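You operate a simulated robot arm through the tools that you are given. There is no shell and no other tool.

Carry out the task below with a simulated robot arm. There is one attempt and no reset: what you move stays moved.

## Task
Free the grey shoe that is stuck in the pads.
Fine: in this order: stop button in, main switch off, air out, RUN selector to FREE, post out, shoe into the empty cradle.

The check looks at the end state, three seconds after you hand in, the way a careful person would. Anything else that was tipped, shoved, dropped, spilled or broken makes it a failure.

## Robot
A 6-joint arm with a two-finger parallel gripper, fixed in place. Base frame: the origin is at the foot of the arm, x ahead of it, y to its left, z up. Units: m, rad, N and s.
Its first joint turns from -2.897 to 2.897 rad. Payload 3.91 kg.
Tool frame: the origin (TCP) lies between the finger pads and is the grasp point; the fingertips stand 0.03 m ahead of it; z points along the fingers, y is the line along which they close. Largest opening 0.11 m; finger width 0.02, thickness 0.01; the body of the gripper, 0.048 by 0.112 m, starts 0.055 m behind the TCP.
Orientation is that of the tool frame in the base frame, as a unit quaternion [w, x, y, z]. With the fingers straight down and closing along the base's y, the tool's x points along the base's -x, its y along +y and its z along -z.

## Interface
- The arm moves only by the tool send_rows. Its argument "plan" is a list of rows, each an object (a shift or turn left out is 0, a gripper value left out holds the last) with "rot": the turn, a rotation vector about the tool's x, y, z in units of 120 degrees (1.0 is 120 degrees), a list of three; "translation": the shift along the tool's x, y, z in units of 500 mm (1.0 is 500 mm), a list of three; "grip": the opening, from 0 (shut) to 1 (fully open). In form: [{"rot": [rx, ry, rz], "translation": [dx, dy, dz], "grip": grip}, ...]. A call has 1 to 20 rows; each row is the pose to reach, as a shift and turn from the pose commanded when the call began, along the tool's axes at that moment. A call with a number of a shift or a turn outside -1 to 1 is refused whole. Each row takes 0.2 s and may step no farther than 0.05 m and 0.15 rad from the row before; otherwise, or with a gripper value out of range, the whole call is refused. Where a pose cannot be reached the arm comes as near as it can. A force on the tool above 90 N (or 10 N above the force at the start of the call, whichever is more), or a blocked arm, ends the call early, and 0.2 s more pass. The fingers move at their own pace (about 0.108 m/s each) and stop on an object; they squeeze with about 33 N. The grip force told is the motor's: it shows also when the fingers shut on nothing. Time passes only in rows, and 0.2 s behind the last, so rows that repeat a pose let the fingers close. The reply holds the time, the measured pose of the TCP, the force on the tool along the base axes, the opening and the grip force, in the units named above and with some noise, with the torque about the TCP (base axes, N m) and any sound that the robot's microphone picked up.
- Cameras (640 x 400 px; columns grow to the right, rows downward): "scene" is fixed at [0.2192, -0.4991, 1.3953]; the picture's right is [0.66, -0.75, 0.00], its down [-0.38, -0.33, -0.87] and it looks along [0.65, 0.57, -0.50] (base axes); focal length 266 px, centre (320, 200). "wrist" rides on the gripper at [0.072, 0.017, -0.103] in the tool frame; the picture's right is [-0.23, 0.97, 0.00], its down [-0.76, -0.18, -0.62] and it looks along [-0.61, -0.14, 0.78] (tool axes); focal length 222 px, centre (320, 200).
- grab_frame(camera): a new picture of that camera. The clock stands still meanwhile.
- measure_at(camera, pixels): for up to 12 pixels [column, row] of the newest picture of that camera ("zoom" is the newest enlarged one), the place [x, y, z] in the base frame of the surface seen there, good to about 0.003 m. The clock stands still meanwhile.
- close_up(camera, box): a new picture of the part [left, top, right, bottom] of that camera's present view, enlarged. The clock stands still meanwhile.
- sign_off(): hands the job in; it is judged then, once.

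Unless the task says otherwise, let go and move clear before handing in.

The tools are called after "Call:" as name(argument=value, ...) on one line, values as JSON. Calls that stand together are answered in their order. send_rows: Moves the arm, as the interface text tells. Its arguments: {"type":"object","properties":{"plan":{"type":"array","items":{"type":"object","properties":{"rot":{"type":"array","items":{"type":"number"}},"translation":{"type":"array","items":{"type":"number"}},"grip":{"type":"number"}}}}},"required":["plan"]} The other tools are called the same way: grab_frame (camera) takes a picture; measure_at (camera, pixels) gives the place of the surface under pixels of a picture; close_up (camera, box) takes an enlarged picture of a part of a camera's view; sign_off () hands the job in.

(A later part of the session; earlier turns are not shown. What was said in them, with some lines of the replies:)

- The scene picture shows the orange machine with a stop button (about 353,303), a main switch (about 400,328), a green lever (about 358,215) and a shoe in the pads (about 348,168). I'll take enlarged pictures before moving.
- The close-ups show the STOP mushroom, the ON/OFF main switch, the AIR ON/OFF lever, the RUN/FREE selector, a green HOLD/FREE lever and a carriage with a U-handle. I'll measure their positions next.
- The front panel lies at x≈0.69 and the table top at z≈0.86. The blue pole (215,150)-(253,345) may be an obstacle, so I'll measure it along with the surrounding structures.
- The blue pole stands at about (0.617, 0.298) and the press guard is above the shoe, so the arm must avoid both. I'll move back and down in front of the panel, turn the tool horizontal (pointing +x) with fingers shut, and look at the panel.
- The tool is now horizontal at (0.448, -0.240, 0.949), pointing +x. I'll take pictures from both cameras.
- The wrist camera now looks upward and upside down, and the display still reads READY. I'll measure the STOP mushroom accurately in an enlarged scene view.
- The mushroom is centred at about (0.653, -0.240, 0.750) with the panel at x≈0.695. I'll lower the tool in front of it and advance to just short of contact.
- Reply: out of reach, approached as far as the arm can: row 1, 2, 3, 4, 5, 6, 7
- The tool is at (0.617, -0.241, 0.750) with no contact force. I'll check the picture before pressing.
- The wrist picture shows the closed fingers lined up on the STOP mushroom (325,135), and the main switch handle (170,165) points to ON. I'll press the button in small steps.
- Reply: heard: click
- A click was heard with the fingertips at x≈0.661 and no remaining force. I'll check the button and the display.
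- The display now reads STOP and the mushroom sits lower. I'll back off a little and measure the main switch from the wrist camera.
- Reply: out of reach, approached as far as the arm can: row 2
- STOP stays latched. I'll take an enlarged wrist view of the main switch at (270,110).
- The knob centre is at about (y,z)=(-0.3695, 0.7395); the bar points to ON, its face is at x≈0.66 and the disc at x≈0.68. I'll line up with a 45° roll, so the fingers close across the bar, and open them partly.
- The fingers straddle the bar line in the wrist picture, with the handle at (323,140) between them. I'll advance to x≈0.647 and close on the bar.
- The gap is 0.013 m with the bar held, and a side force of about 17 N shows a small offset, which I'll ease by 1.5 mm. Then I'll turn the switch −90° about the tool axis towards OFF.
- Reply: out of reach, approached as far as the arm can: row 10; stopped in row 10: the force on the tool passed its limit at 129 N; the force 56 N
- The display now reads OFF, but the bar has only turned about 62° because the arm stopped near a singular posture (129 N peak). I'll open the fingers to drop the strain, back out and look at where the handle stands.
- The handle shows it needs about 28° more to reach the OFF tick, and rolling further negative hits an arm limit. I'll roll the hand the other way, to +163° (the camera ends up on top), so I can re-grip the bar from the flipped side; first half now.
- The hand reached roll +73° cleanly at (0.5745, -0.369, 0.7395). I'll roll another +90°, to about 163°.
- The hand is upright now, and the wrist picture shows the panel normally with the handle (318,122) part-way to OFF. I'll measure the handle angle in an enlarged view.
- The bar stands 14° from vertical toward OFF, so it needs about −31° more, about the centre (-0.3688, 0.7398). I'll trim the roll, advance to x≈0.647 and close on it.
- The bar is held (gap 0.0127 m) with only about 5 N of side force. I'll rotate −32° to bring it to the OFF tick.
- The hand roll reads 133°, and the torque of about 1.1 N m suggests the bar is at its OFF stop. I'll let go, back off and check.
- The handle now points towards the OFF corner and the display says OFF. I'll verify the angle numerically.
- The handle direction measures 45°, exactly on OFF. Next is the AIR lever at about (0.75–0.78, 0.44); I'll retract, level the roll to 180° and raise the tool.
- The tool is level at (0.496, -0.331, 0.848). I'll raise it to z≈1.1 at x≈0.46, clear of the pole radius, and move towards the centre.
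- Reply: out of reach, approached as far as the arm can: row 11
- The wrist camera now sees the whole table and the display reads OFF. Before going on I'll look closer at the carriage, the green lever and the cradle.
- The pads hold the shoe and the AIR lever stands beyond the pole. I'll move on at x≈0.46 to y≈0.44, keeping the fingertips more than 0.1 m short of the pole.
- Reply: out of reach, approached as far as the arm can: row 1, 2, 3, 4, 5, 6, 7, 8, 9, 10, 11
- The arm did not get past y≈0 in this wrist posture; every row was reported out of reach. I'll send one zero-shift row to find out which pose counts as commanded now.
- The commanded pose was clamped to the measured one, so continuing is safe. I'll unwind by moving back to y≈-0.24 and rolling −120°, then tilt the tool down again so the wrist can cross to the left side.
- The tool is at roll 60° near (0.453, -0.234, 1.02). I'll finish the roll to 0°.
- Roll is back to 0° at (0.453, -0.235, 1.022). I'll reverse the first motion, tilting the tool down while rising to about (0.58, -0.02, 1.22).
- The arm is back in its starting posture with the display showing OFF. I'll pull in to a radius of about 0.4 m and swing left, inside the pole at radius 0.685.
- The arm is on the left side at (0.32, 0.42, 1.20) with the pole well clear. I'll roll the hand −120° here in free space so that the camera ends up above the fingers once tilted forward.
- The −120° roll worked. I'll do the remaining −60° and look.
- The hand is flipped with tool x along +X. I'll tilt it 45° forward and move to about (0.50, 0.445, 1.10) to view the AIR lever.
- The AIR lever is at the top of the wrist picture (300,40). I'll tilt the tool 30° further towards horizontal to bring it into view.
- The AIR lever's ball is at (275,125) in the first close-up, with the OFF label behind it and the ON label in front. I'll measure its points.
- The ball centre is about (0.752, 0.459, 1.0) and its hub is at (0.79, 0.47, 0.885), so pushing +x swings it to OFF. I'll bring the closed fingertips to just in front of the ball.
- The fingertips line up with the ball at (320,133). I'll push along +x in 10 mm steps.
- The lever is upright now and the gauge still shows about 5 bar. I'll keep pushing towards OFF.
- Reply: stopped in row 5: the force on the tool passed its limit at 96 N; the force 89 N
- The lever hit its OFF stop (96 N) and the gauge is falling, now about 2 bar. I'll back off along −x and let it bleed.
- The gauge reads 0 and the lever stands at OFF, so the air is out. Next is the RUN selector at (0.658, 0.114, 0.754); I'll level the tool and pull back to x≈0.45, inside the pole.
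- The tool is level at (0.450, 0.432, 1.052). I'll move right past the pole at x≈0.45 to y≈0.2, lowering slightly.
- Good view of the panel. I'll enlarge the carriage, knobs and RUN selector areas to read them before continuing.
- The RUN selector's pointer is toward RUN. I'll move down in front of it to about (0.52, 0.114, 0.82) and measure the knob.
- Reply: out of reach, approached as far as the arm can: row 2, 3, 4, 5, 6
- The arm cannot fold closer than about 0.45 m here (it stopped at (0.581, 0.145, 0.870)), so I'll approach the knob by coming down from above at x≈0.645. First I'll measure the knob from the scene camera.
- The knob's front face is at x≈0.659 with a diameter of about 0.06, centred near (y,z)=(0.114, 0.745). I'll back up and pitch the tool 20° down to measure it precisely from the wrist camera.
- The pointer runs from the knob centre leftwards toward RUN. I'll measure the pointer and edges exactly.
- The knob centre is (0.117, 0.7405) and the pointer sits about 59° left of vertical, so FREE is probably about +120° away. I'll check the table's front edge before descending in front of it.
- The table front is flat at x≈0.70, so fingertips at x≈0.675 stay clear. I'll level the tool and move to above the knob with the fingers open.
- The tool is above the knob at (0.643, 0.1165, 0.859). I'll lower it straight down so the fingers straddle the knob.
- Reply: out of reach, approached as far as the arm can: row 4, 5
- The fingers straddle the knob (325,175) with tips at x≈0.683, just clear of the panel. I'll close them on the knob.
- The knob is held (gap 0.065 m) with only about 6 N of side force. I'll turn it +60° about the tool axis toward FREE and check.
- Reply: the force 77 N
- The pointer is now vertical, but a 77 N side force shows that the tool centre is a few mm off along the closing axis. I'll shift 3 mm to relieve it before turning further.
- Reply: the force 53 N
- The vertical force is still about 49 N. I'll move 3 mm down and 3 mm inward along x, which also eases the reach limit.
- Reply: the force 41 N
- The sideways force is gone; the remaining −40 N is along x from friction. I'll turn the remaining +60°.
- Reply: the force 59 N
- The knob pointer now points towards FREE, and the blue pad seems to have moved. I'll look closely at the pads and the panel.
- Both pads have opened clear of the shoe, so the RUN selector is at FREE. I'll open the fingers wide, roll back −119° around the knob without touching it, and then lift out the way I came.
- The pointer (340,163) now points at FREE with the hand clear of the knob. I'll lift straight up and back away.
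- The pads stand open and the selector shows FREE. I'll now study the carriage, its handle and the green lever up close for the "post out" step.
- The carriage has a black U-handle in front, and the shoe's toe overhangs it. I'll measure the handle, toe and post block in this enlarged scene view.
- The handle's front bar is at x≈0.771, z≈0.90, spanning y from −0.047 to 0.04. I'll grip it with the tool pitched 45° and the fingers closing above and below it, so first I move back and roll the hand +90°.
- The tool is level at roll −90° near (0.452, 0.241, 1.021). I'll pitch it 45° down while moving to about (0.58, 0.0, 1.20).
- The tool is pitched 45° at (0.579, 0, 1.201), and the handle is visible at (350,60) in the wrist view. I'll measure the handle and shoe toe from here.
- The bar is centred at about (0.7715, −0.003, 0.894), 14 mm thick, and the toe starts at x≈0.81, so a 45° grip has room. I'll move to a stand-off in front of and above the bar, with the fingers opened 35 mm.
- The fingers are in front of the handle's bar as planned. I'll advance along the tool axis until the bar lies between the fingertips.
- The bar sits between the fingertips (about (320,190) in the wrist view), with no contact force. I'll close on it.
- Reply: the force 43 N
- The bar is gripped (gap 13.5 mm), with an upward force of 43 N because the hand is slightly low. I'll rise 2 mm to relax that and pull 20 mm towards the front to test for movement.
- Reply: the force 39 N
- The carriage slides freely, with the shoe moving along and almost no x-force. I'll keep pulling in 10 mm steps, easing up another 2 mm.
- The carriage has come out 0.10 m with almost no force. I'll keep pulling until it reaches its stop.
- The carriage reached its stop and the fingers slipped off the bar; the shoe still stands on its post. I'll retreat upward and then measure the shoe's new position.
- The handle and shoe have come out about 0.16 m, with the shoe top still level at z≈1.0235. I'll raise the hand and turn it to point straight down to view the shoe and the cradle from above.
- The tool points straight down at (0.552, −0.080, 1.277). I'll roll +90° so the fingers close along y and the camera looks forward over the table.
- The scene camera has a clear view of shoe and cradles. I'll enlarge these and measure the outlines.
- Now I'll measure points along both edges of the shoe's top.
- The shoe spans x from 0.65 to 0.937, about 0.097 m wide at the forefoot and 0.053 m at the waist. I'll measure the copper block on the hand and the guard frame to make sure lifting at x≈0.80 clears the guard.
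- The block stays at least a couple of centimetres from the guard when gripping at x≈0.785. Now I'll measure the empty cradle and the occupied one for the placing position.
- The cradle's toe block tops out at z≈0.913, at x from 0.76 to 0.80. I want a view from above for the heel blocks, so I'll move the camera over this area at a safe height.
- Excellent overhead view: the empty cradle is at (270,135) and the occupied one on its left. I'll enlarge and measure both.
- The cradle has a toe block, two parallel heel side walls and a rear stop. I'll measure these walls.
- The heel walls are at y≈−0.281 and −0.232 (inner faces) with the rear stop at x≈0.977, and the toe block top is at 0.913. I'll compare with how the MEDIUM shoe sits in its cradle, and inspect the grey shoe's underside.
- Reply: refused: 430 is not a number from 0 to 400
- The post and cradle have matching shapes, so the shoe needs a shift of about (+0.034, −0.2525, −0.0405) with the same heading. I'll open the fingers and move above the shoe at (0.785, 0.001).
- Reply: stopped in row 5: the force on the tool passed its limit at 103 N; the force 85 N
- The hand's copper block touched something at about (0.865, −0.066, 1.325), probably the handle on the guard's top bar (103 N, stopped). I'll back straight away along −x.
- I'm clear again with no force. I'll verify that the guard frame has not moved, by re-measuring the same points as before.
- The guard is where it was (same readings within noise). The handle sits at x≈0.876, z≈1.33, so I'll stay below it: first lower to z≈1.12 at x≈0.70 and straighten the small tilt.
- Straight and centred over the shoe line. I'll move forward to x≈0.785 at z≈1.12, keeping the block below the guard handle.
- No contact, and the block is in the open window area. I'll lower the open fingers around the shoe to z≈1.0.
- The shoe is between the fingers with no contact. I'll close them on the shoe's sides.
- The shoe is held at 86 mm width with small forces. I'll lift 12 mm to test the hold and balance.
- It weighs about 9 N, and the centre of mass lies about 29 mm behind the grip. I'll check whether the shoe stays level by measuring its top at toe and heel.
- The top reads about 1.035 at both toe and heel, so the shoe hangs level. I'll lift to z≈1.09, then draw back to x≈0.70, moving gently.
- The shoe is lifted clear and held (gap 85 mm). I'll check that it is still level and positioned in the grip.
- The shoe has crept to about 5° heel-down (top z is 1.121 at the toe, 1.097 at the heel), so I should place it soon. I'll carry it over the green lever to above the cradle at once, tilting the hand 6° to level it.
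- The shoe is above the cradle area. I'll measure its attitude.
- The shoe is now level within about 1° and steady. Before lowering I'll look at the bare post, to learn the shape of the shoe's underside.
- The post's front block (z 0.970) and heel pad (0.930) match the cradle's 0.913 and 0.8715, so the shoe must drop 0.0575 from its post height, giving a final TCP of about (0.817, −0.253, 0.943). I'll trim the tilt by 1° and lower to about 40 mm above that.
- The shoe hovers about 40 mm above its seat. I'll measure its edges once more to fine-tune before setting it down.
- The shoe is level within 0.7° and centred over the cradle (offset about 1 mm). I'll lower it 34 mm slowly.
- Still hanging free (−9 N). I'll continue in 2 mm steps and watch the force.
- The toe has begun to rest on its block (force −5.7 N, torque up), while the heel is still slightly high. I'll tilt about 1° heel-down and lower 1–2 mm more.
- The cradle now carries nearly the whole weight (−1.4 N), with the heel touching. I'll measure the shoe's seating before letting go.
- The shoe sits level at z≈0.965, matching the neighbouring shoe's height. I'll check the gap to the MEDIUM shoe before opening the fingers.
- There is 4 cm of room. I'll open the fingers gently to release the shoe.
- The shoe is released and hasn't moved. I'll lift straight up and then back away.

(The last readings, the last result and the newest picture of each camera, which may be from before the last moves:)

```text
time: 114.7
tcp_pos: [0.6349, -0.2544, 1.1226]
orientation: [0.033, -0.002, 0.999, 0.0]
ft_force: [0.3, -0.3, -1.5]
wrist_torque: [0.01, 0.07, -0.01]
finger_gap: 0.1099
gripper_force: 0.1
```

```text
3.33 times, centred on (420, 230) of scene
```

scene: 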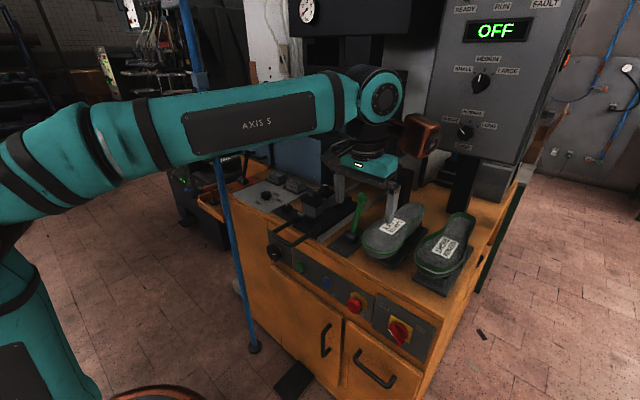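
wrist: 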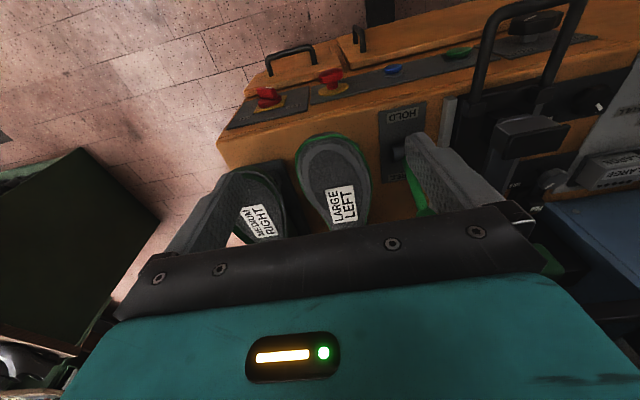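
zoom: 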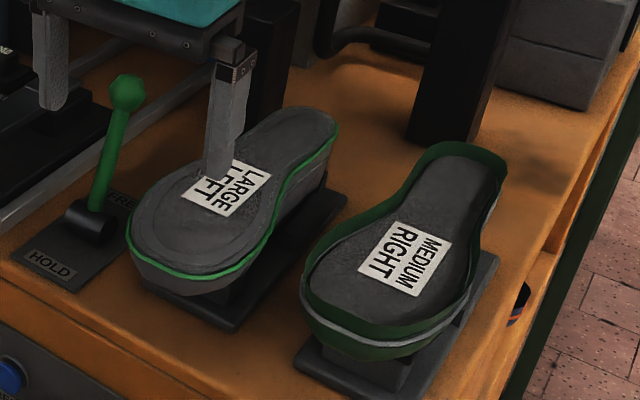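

The grey shoe rests in the cradle beside the MEDIUM shoe. I'll withdraw further so I can check everything.

Call:
send_rows(plan=[{"translation": [0.08, 0, -0.03], "grip": 1.0}, {"translation": [0.16, 0.02, -0.08]}, {"translation": [0.24, 0.06, -0.14]}, {"translation": [0.3, 0.12, -0.2]}])

Call:
grab_frame(camera="scene")

Call:
close_up(camera="scene", box=[350, 180, 490, 300])

Call:
close_up(camera="scene", box=[250, 220, 440, 345])

Call:
close_up(camera="scene", box=[210, 130, 400, 250])

Call:
close_up(camera="scene", box=[290, 0, 560, 170])

```text
refused: row 3 steps farther than a row can; nothing moved
```

```text
taken
```

scene: 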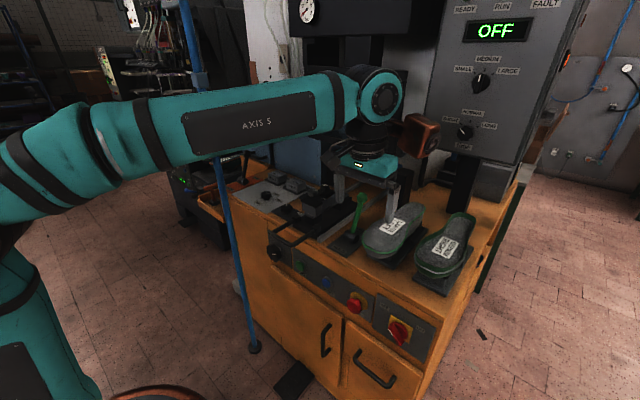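

```text
3.33 times, centred on (420, 240) of scene
```

zoom: 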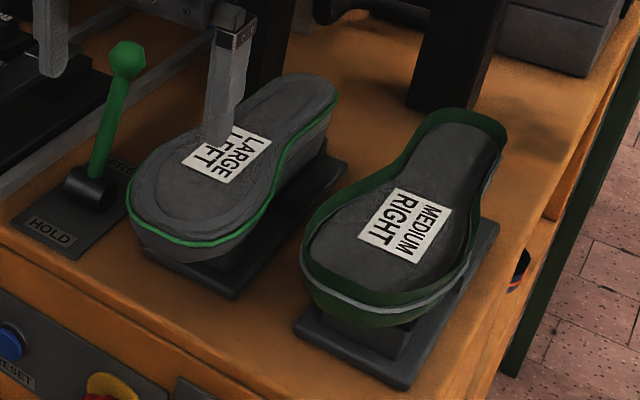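

```text
3.20 times, centred on (345, 282) of scene
```

zoom: 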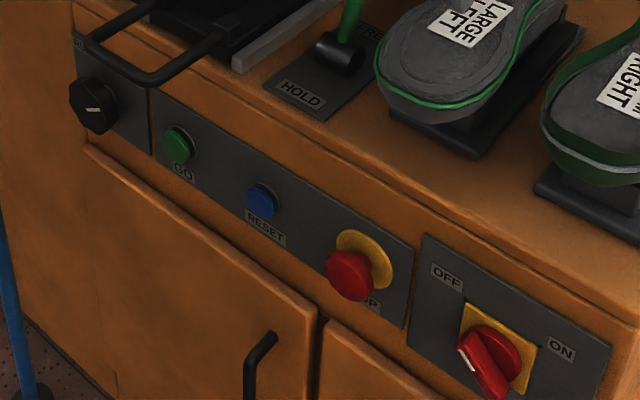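

```text
3.33 times, centred on (305, 190) of scene
```

zoom: 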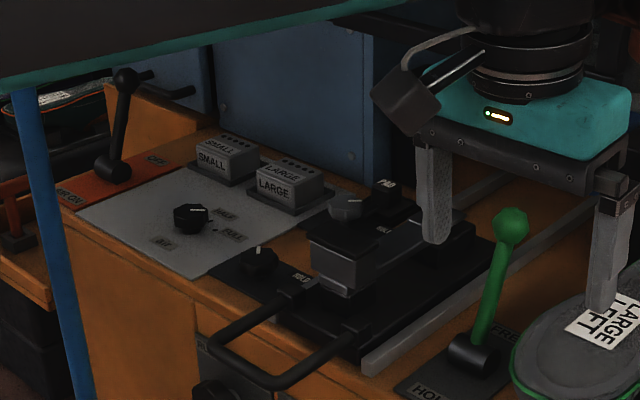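

```text
2.35 times, centred on (425, 85) of scene
```

zoom: 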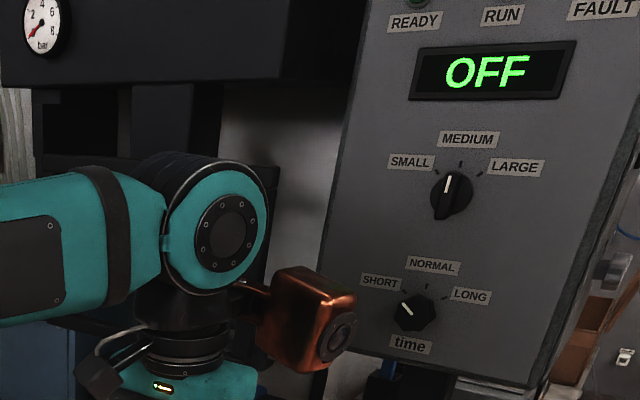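

All states look right (OFF display, gauge at 0, RUN selector at FREE, STOP in, post out); the move was refused only for its step size. I'll withdraw with smaller steps.

Call:
send_rows(plan=[{"translation": [0.07, 0, -0.03], "grip": 1.0}, {"translation": [0.14, 0.01, -0.07]}, {"translation": [0.2, 0.03, -0.12]}, {"translation": [0.25, 0.06, -0.17]}, {"translation": [0.28, 0.1, -0.2]}])

Call:
grab_frame(camera="scene")

Call:
close_up(camera="scene", box=[290, 50, 430, 170])

Call:
close_up(camera="scene", box=[350, 180, 490, 300])

Call:
measure_at(camera="zoom", pixels=[[140, 225], [175, 240], [230, 235], [270, 195], [325, 115], [335, 95], [240, 120], [300, 90], [180, 190], [330, 130], [250, 250], [340, 170]])

```text
time: 115.9
tcp_pos: [0.4869, -0.2058, 1.2127]
orientation: [0.034, -0.003, 0.999, 0.001]
ft_force: [0.2, -0.4, -0.6]
wrist_torque: [0.02, 0.02, -0.01]
finger_gap: 0.1098
gripper_force: 0.1
```

```text
taken
```

scene: 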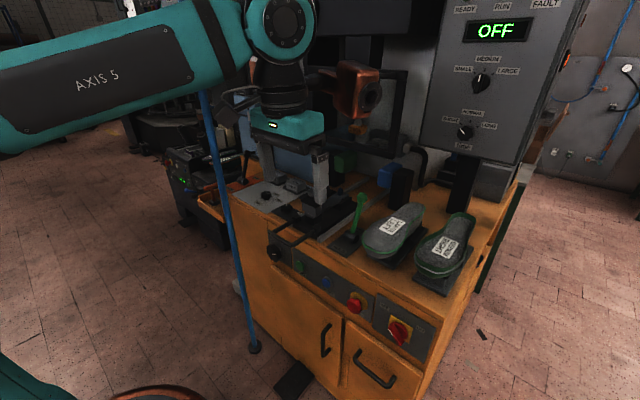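

```text
3.33 times, centred on (360, 110) of scene
```

zoom: 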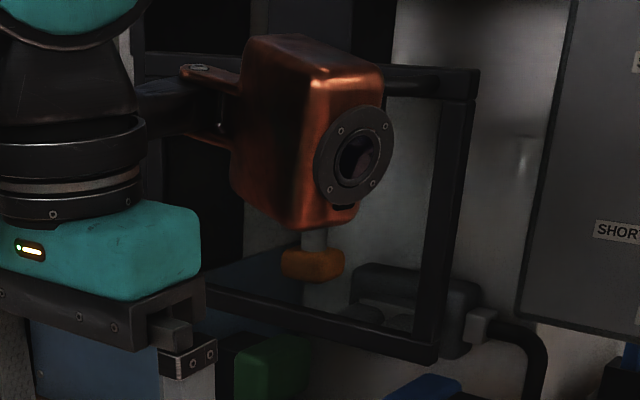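

```text
3.33 times, centred on (420, 240) of scene
```

zoom: 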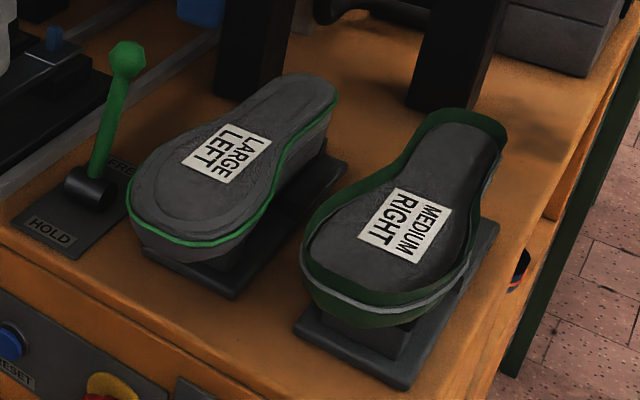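

```text
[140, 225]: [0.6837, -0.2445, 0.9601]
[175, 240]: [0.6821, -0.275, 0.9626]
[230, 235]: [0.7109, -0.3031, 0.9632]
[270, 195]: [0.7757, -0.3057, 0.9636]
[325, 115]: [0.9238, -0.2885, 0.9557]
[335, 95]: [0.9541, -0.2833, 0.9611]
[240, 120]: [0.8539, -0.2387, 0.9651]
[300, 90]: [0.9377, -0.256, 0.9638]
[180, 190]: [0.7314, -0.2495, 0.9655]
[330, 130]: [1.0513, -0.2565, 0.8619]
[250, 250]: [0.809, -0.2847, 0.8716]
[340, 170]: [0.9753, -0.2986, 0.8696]
```

The grey shoe sits level (top z≈0.964) in the cradle and the guard looks unchanged. I'll do a last check that the handle, pole and lever positions are as expected.

Call:
close_up(camera="scene", box=[200, 170, 360, 290])

Call:
grab_frame(camera="scene")

Call:
measure_at(camera="scene", pixels=[[236, 250], [246, 300], [361, 198], [292, 240], [286, 237], [352, 305], [385, 150], [400, 190]])

```text
3.33 times, centred on (280, 230) of scene
```

zoom: 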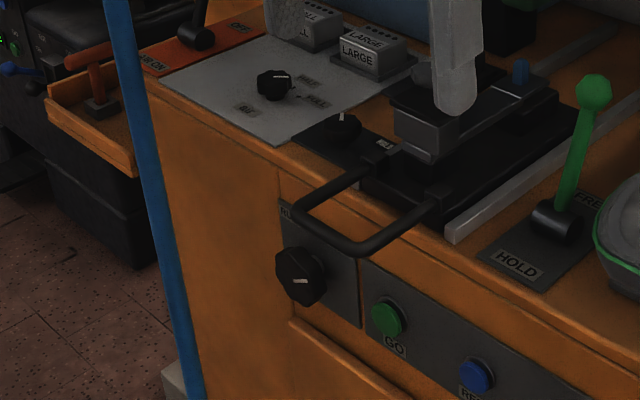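

```text
taken
```

scene: 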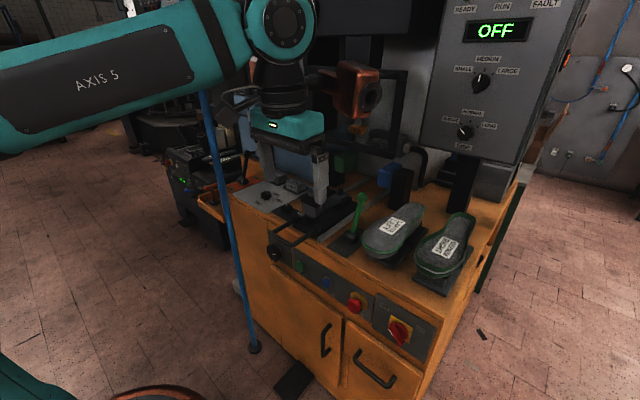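

```text
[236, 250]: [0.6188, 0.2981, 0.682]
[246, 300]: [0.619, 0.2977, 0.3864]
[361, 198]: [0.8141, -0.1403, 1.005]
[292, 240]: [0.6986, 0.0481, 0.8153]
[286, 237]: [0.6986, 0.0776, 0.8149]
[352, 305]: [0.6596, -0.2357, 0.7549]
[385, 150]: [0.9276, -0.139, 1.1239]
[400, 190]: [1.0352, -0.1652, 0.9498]
```

The last readings fit the task. STOP is in (its face moved from x≈0.652 to 0.660), the main switch is on OFF, the gauge reads 0, the RUN selector is on FREE, the post is out and the grey shoe is level in the cradle. The pole, green lever and guard read as they did at the start, and the arm is clear, so I'll hand in.

Call:
sign_off()

```text
The job is handed in.
```

The grey shoe is out of the pads and resting level in the empty cradle, and I've handed the job in. I don't have the check's result yet.

In the order you gave:

1. **Stop button:** pressed in. It clicked and the display changed to STOP.
2. **Main switch:** turned to OFF. My first turn stopped about 30° short, so I re-gripped and finished it; it now sits on the OFF mark.
3. **Air:** lever pushed to its OFF stop. The gauge fell to 0 bar.
4. **RUN selector:** turned to FREE. The pads opened.
5. **Post:** pulled out about 0.16 m. It stopped there and my fingers slipped off the handle, so I take that as its end stop.
6. **Shoe:** lifted off the post and set in the cradle. It tipped about 5° in my grip on the way and I levelled it before setting it down.

**Contact with the guard:** on the way to the shoe, the hand bumped the guard frame above the pads, probably its handle. The force reached 103 N before the move stopped. I re-measured the guard afterwards and it had not moved, within measuring accuracy.

The green lever, the blue pole and the other shoe look undisturbed. The arm is clear of the machine with the gripper open.
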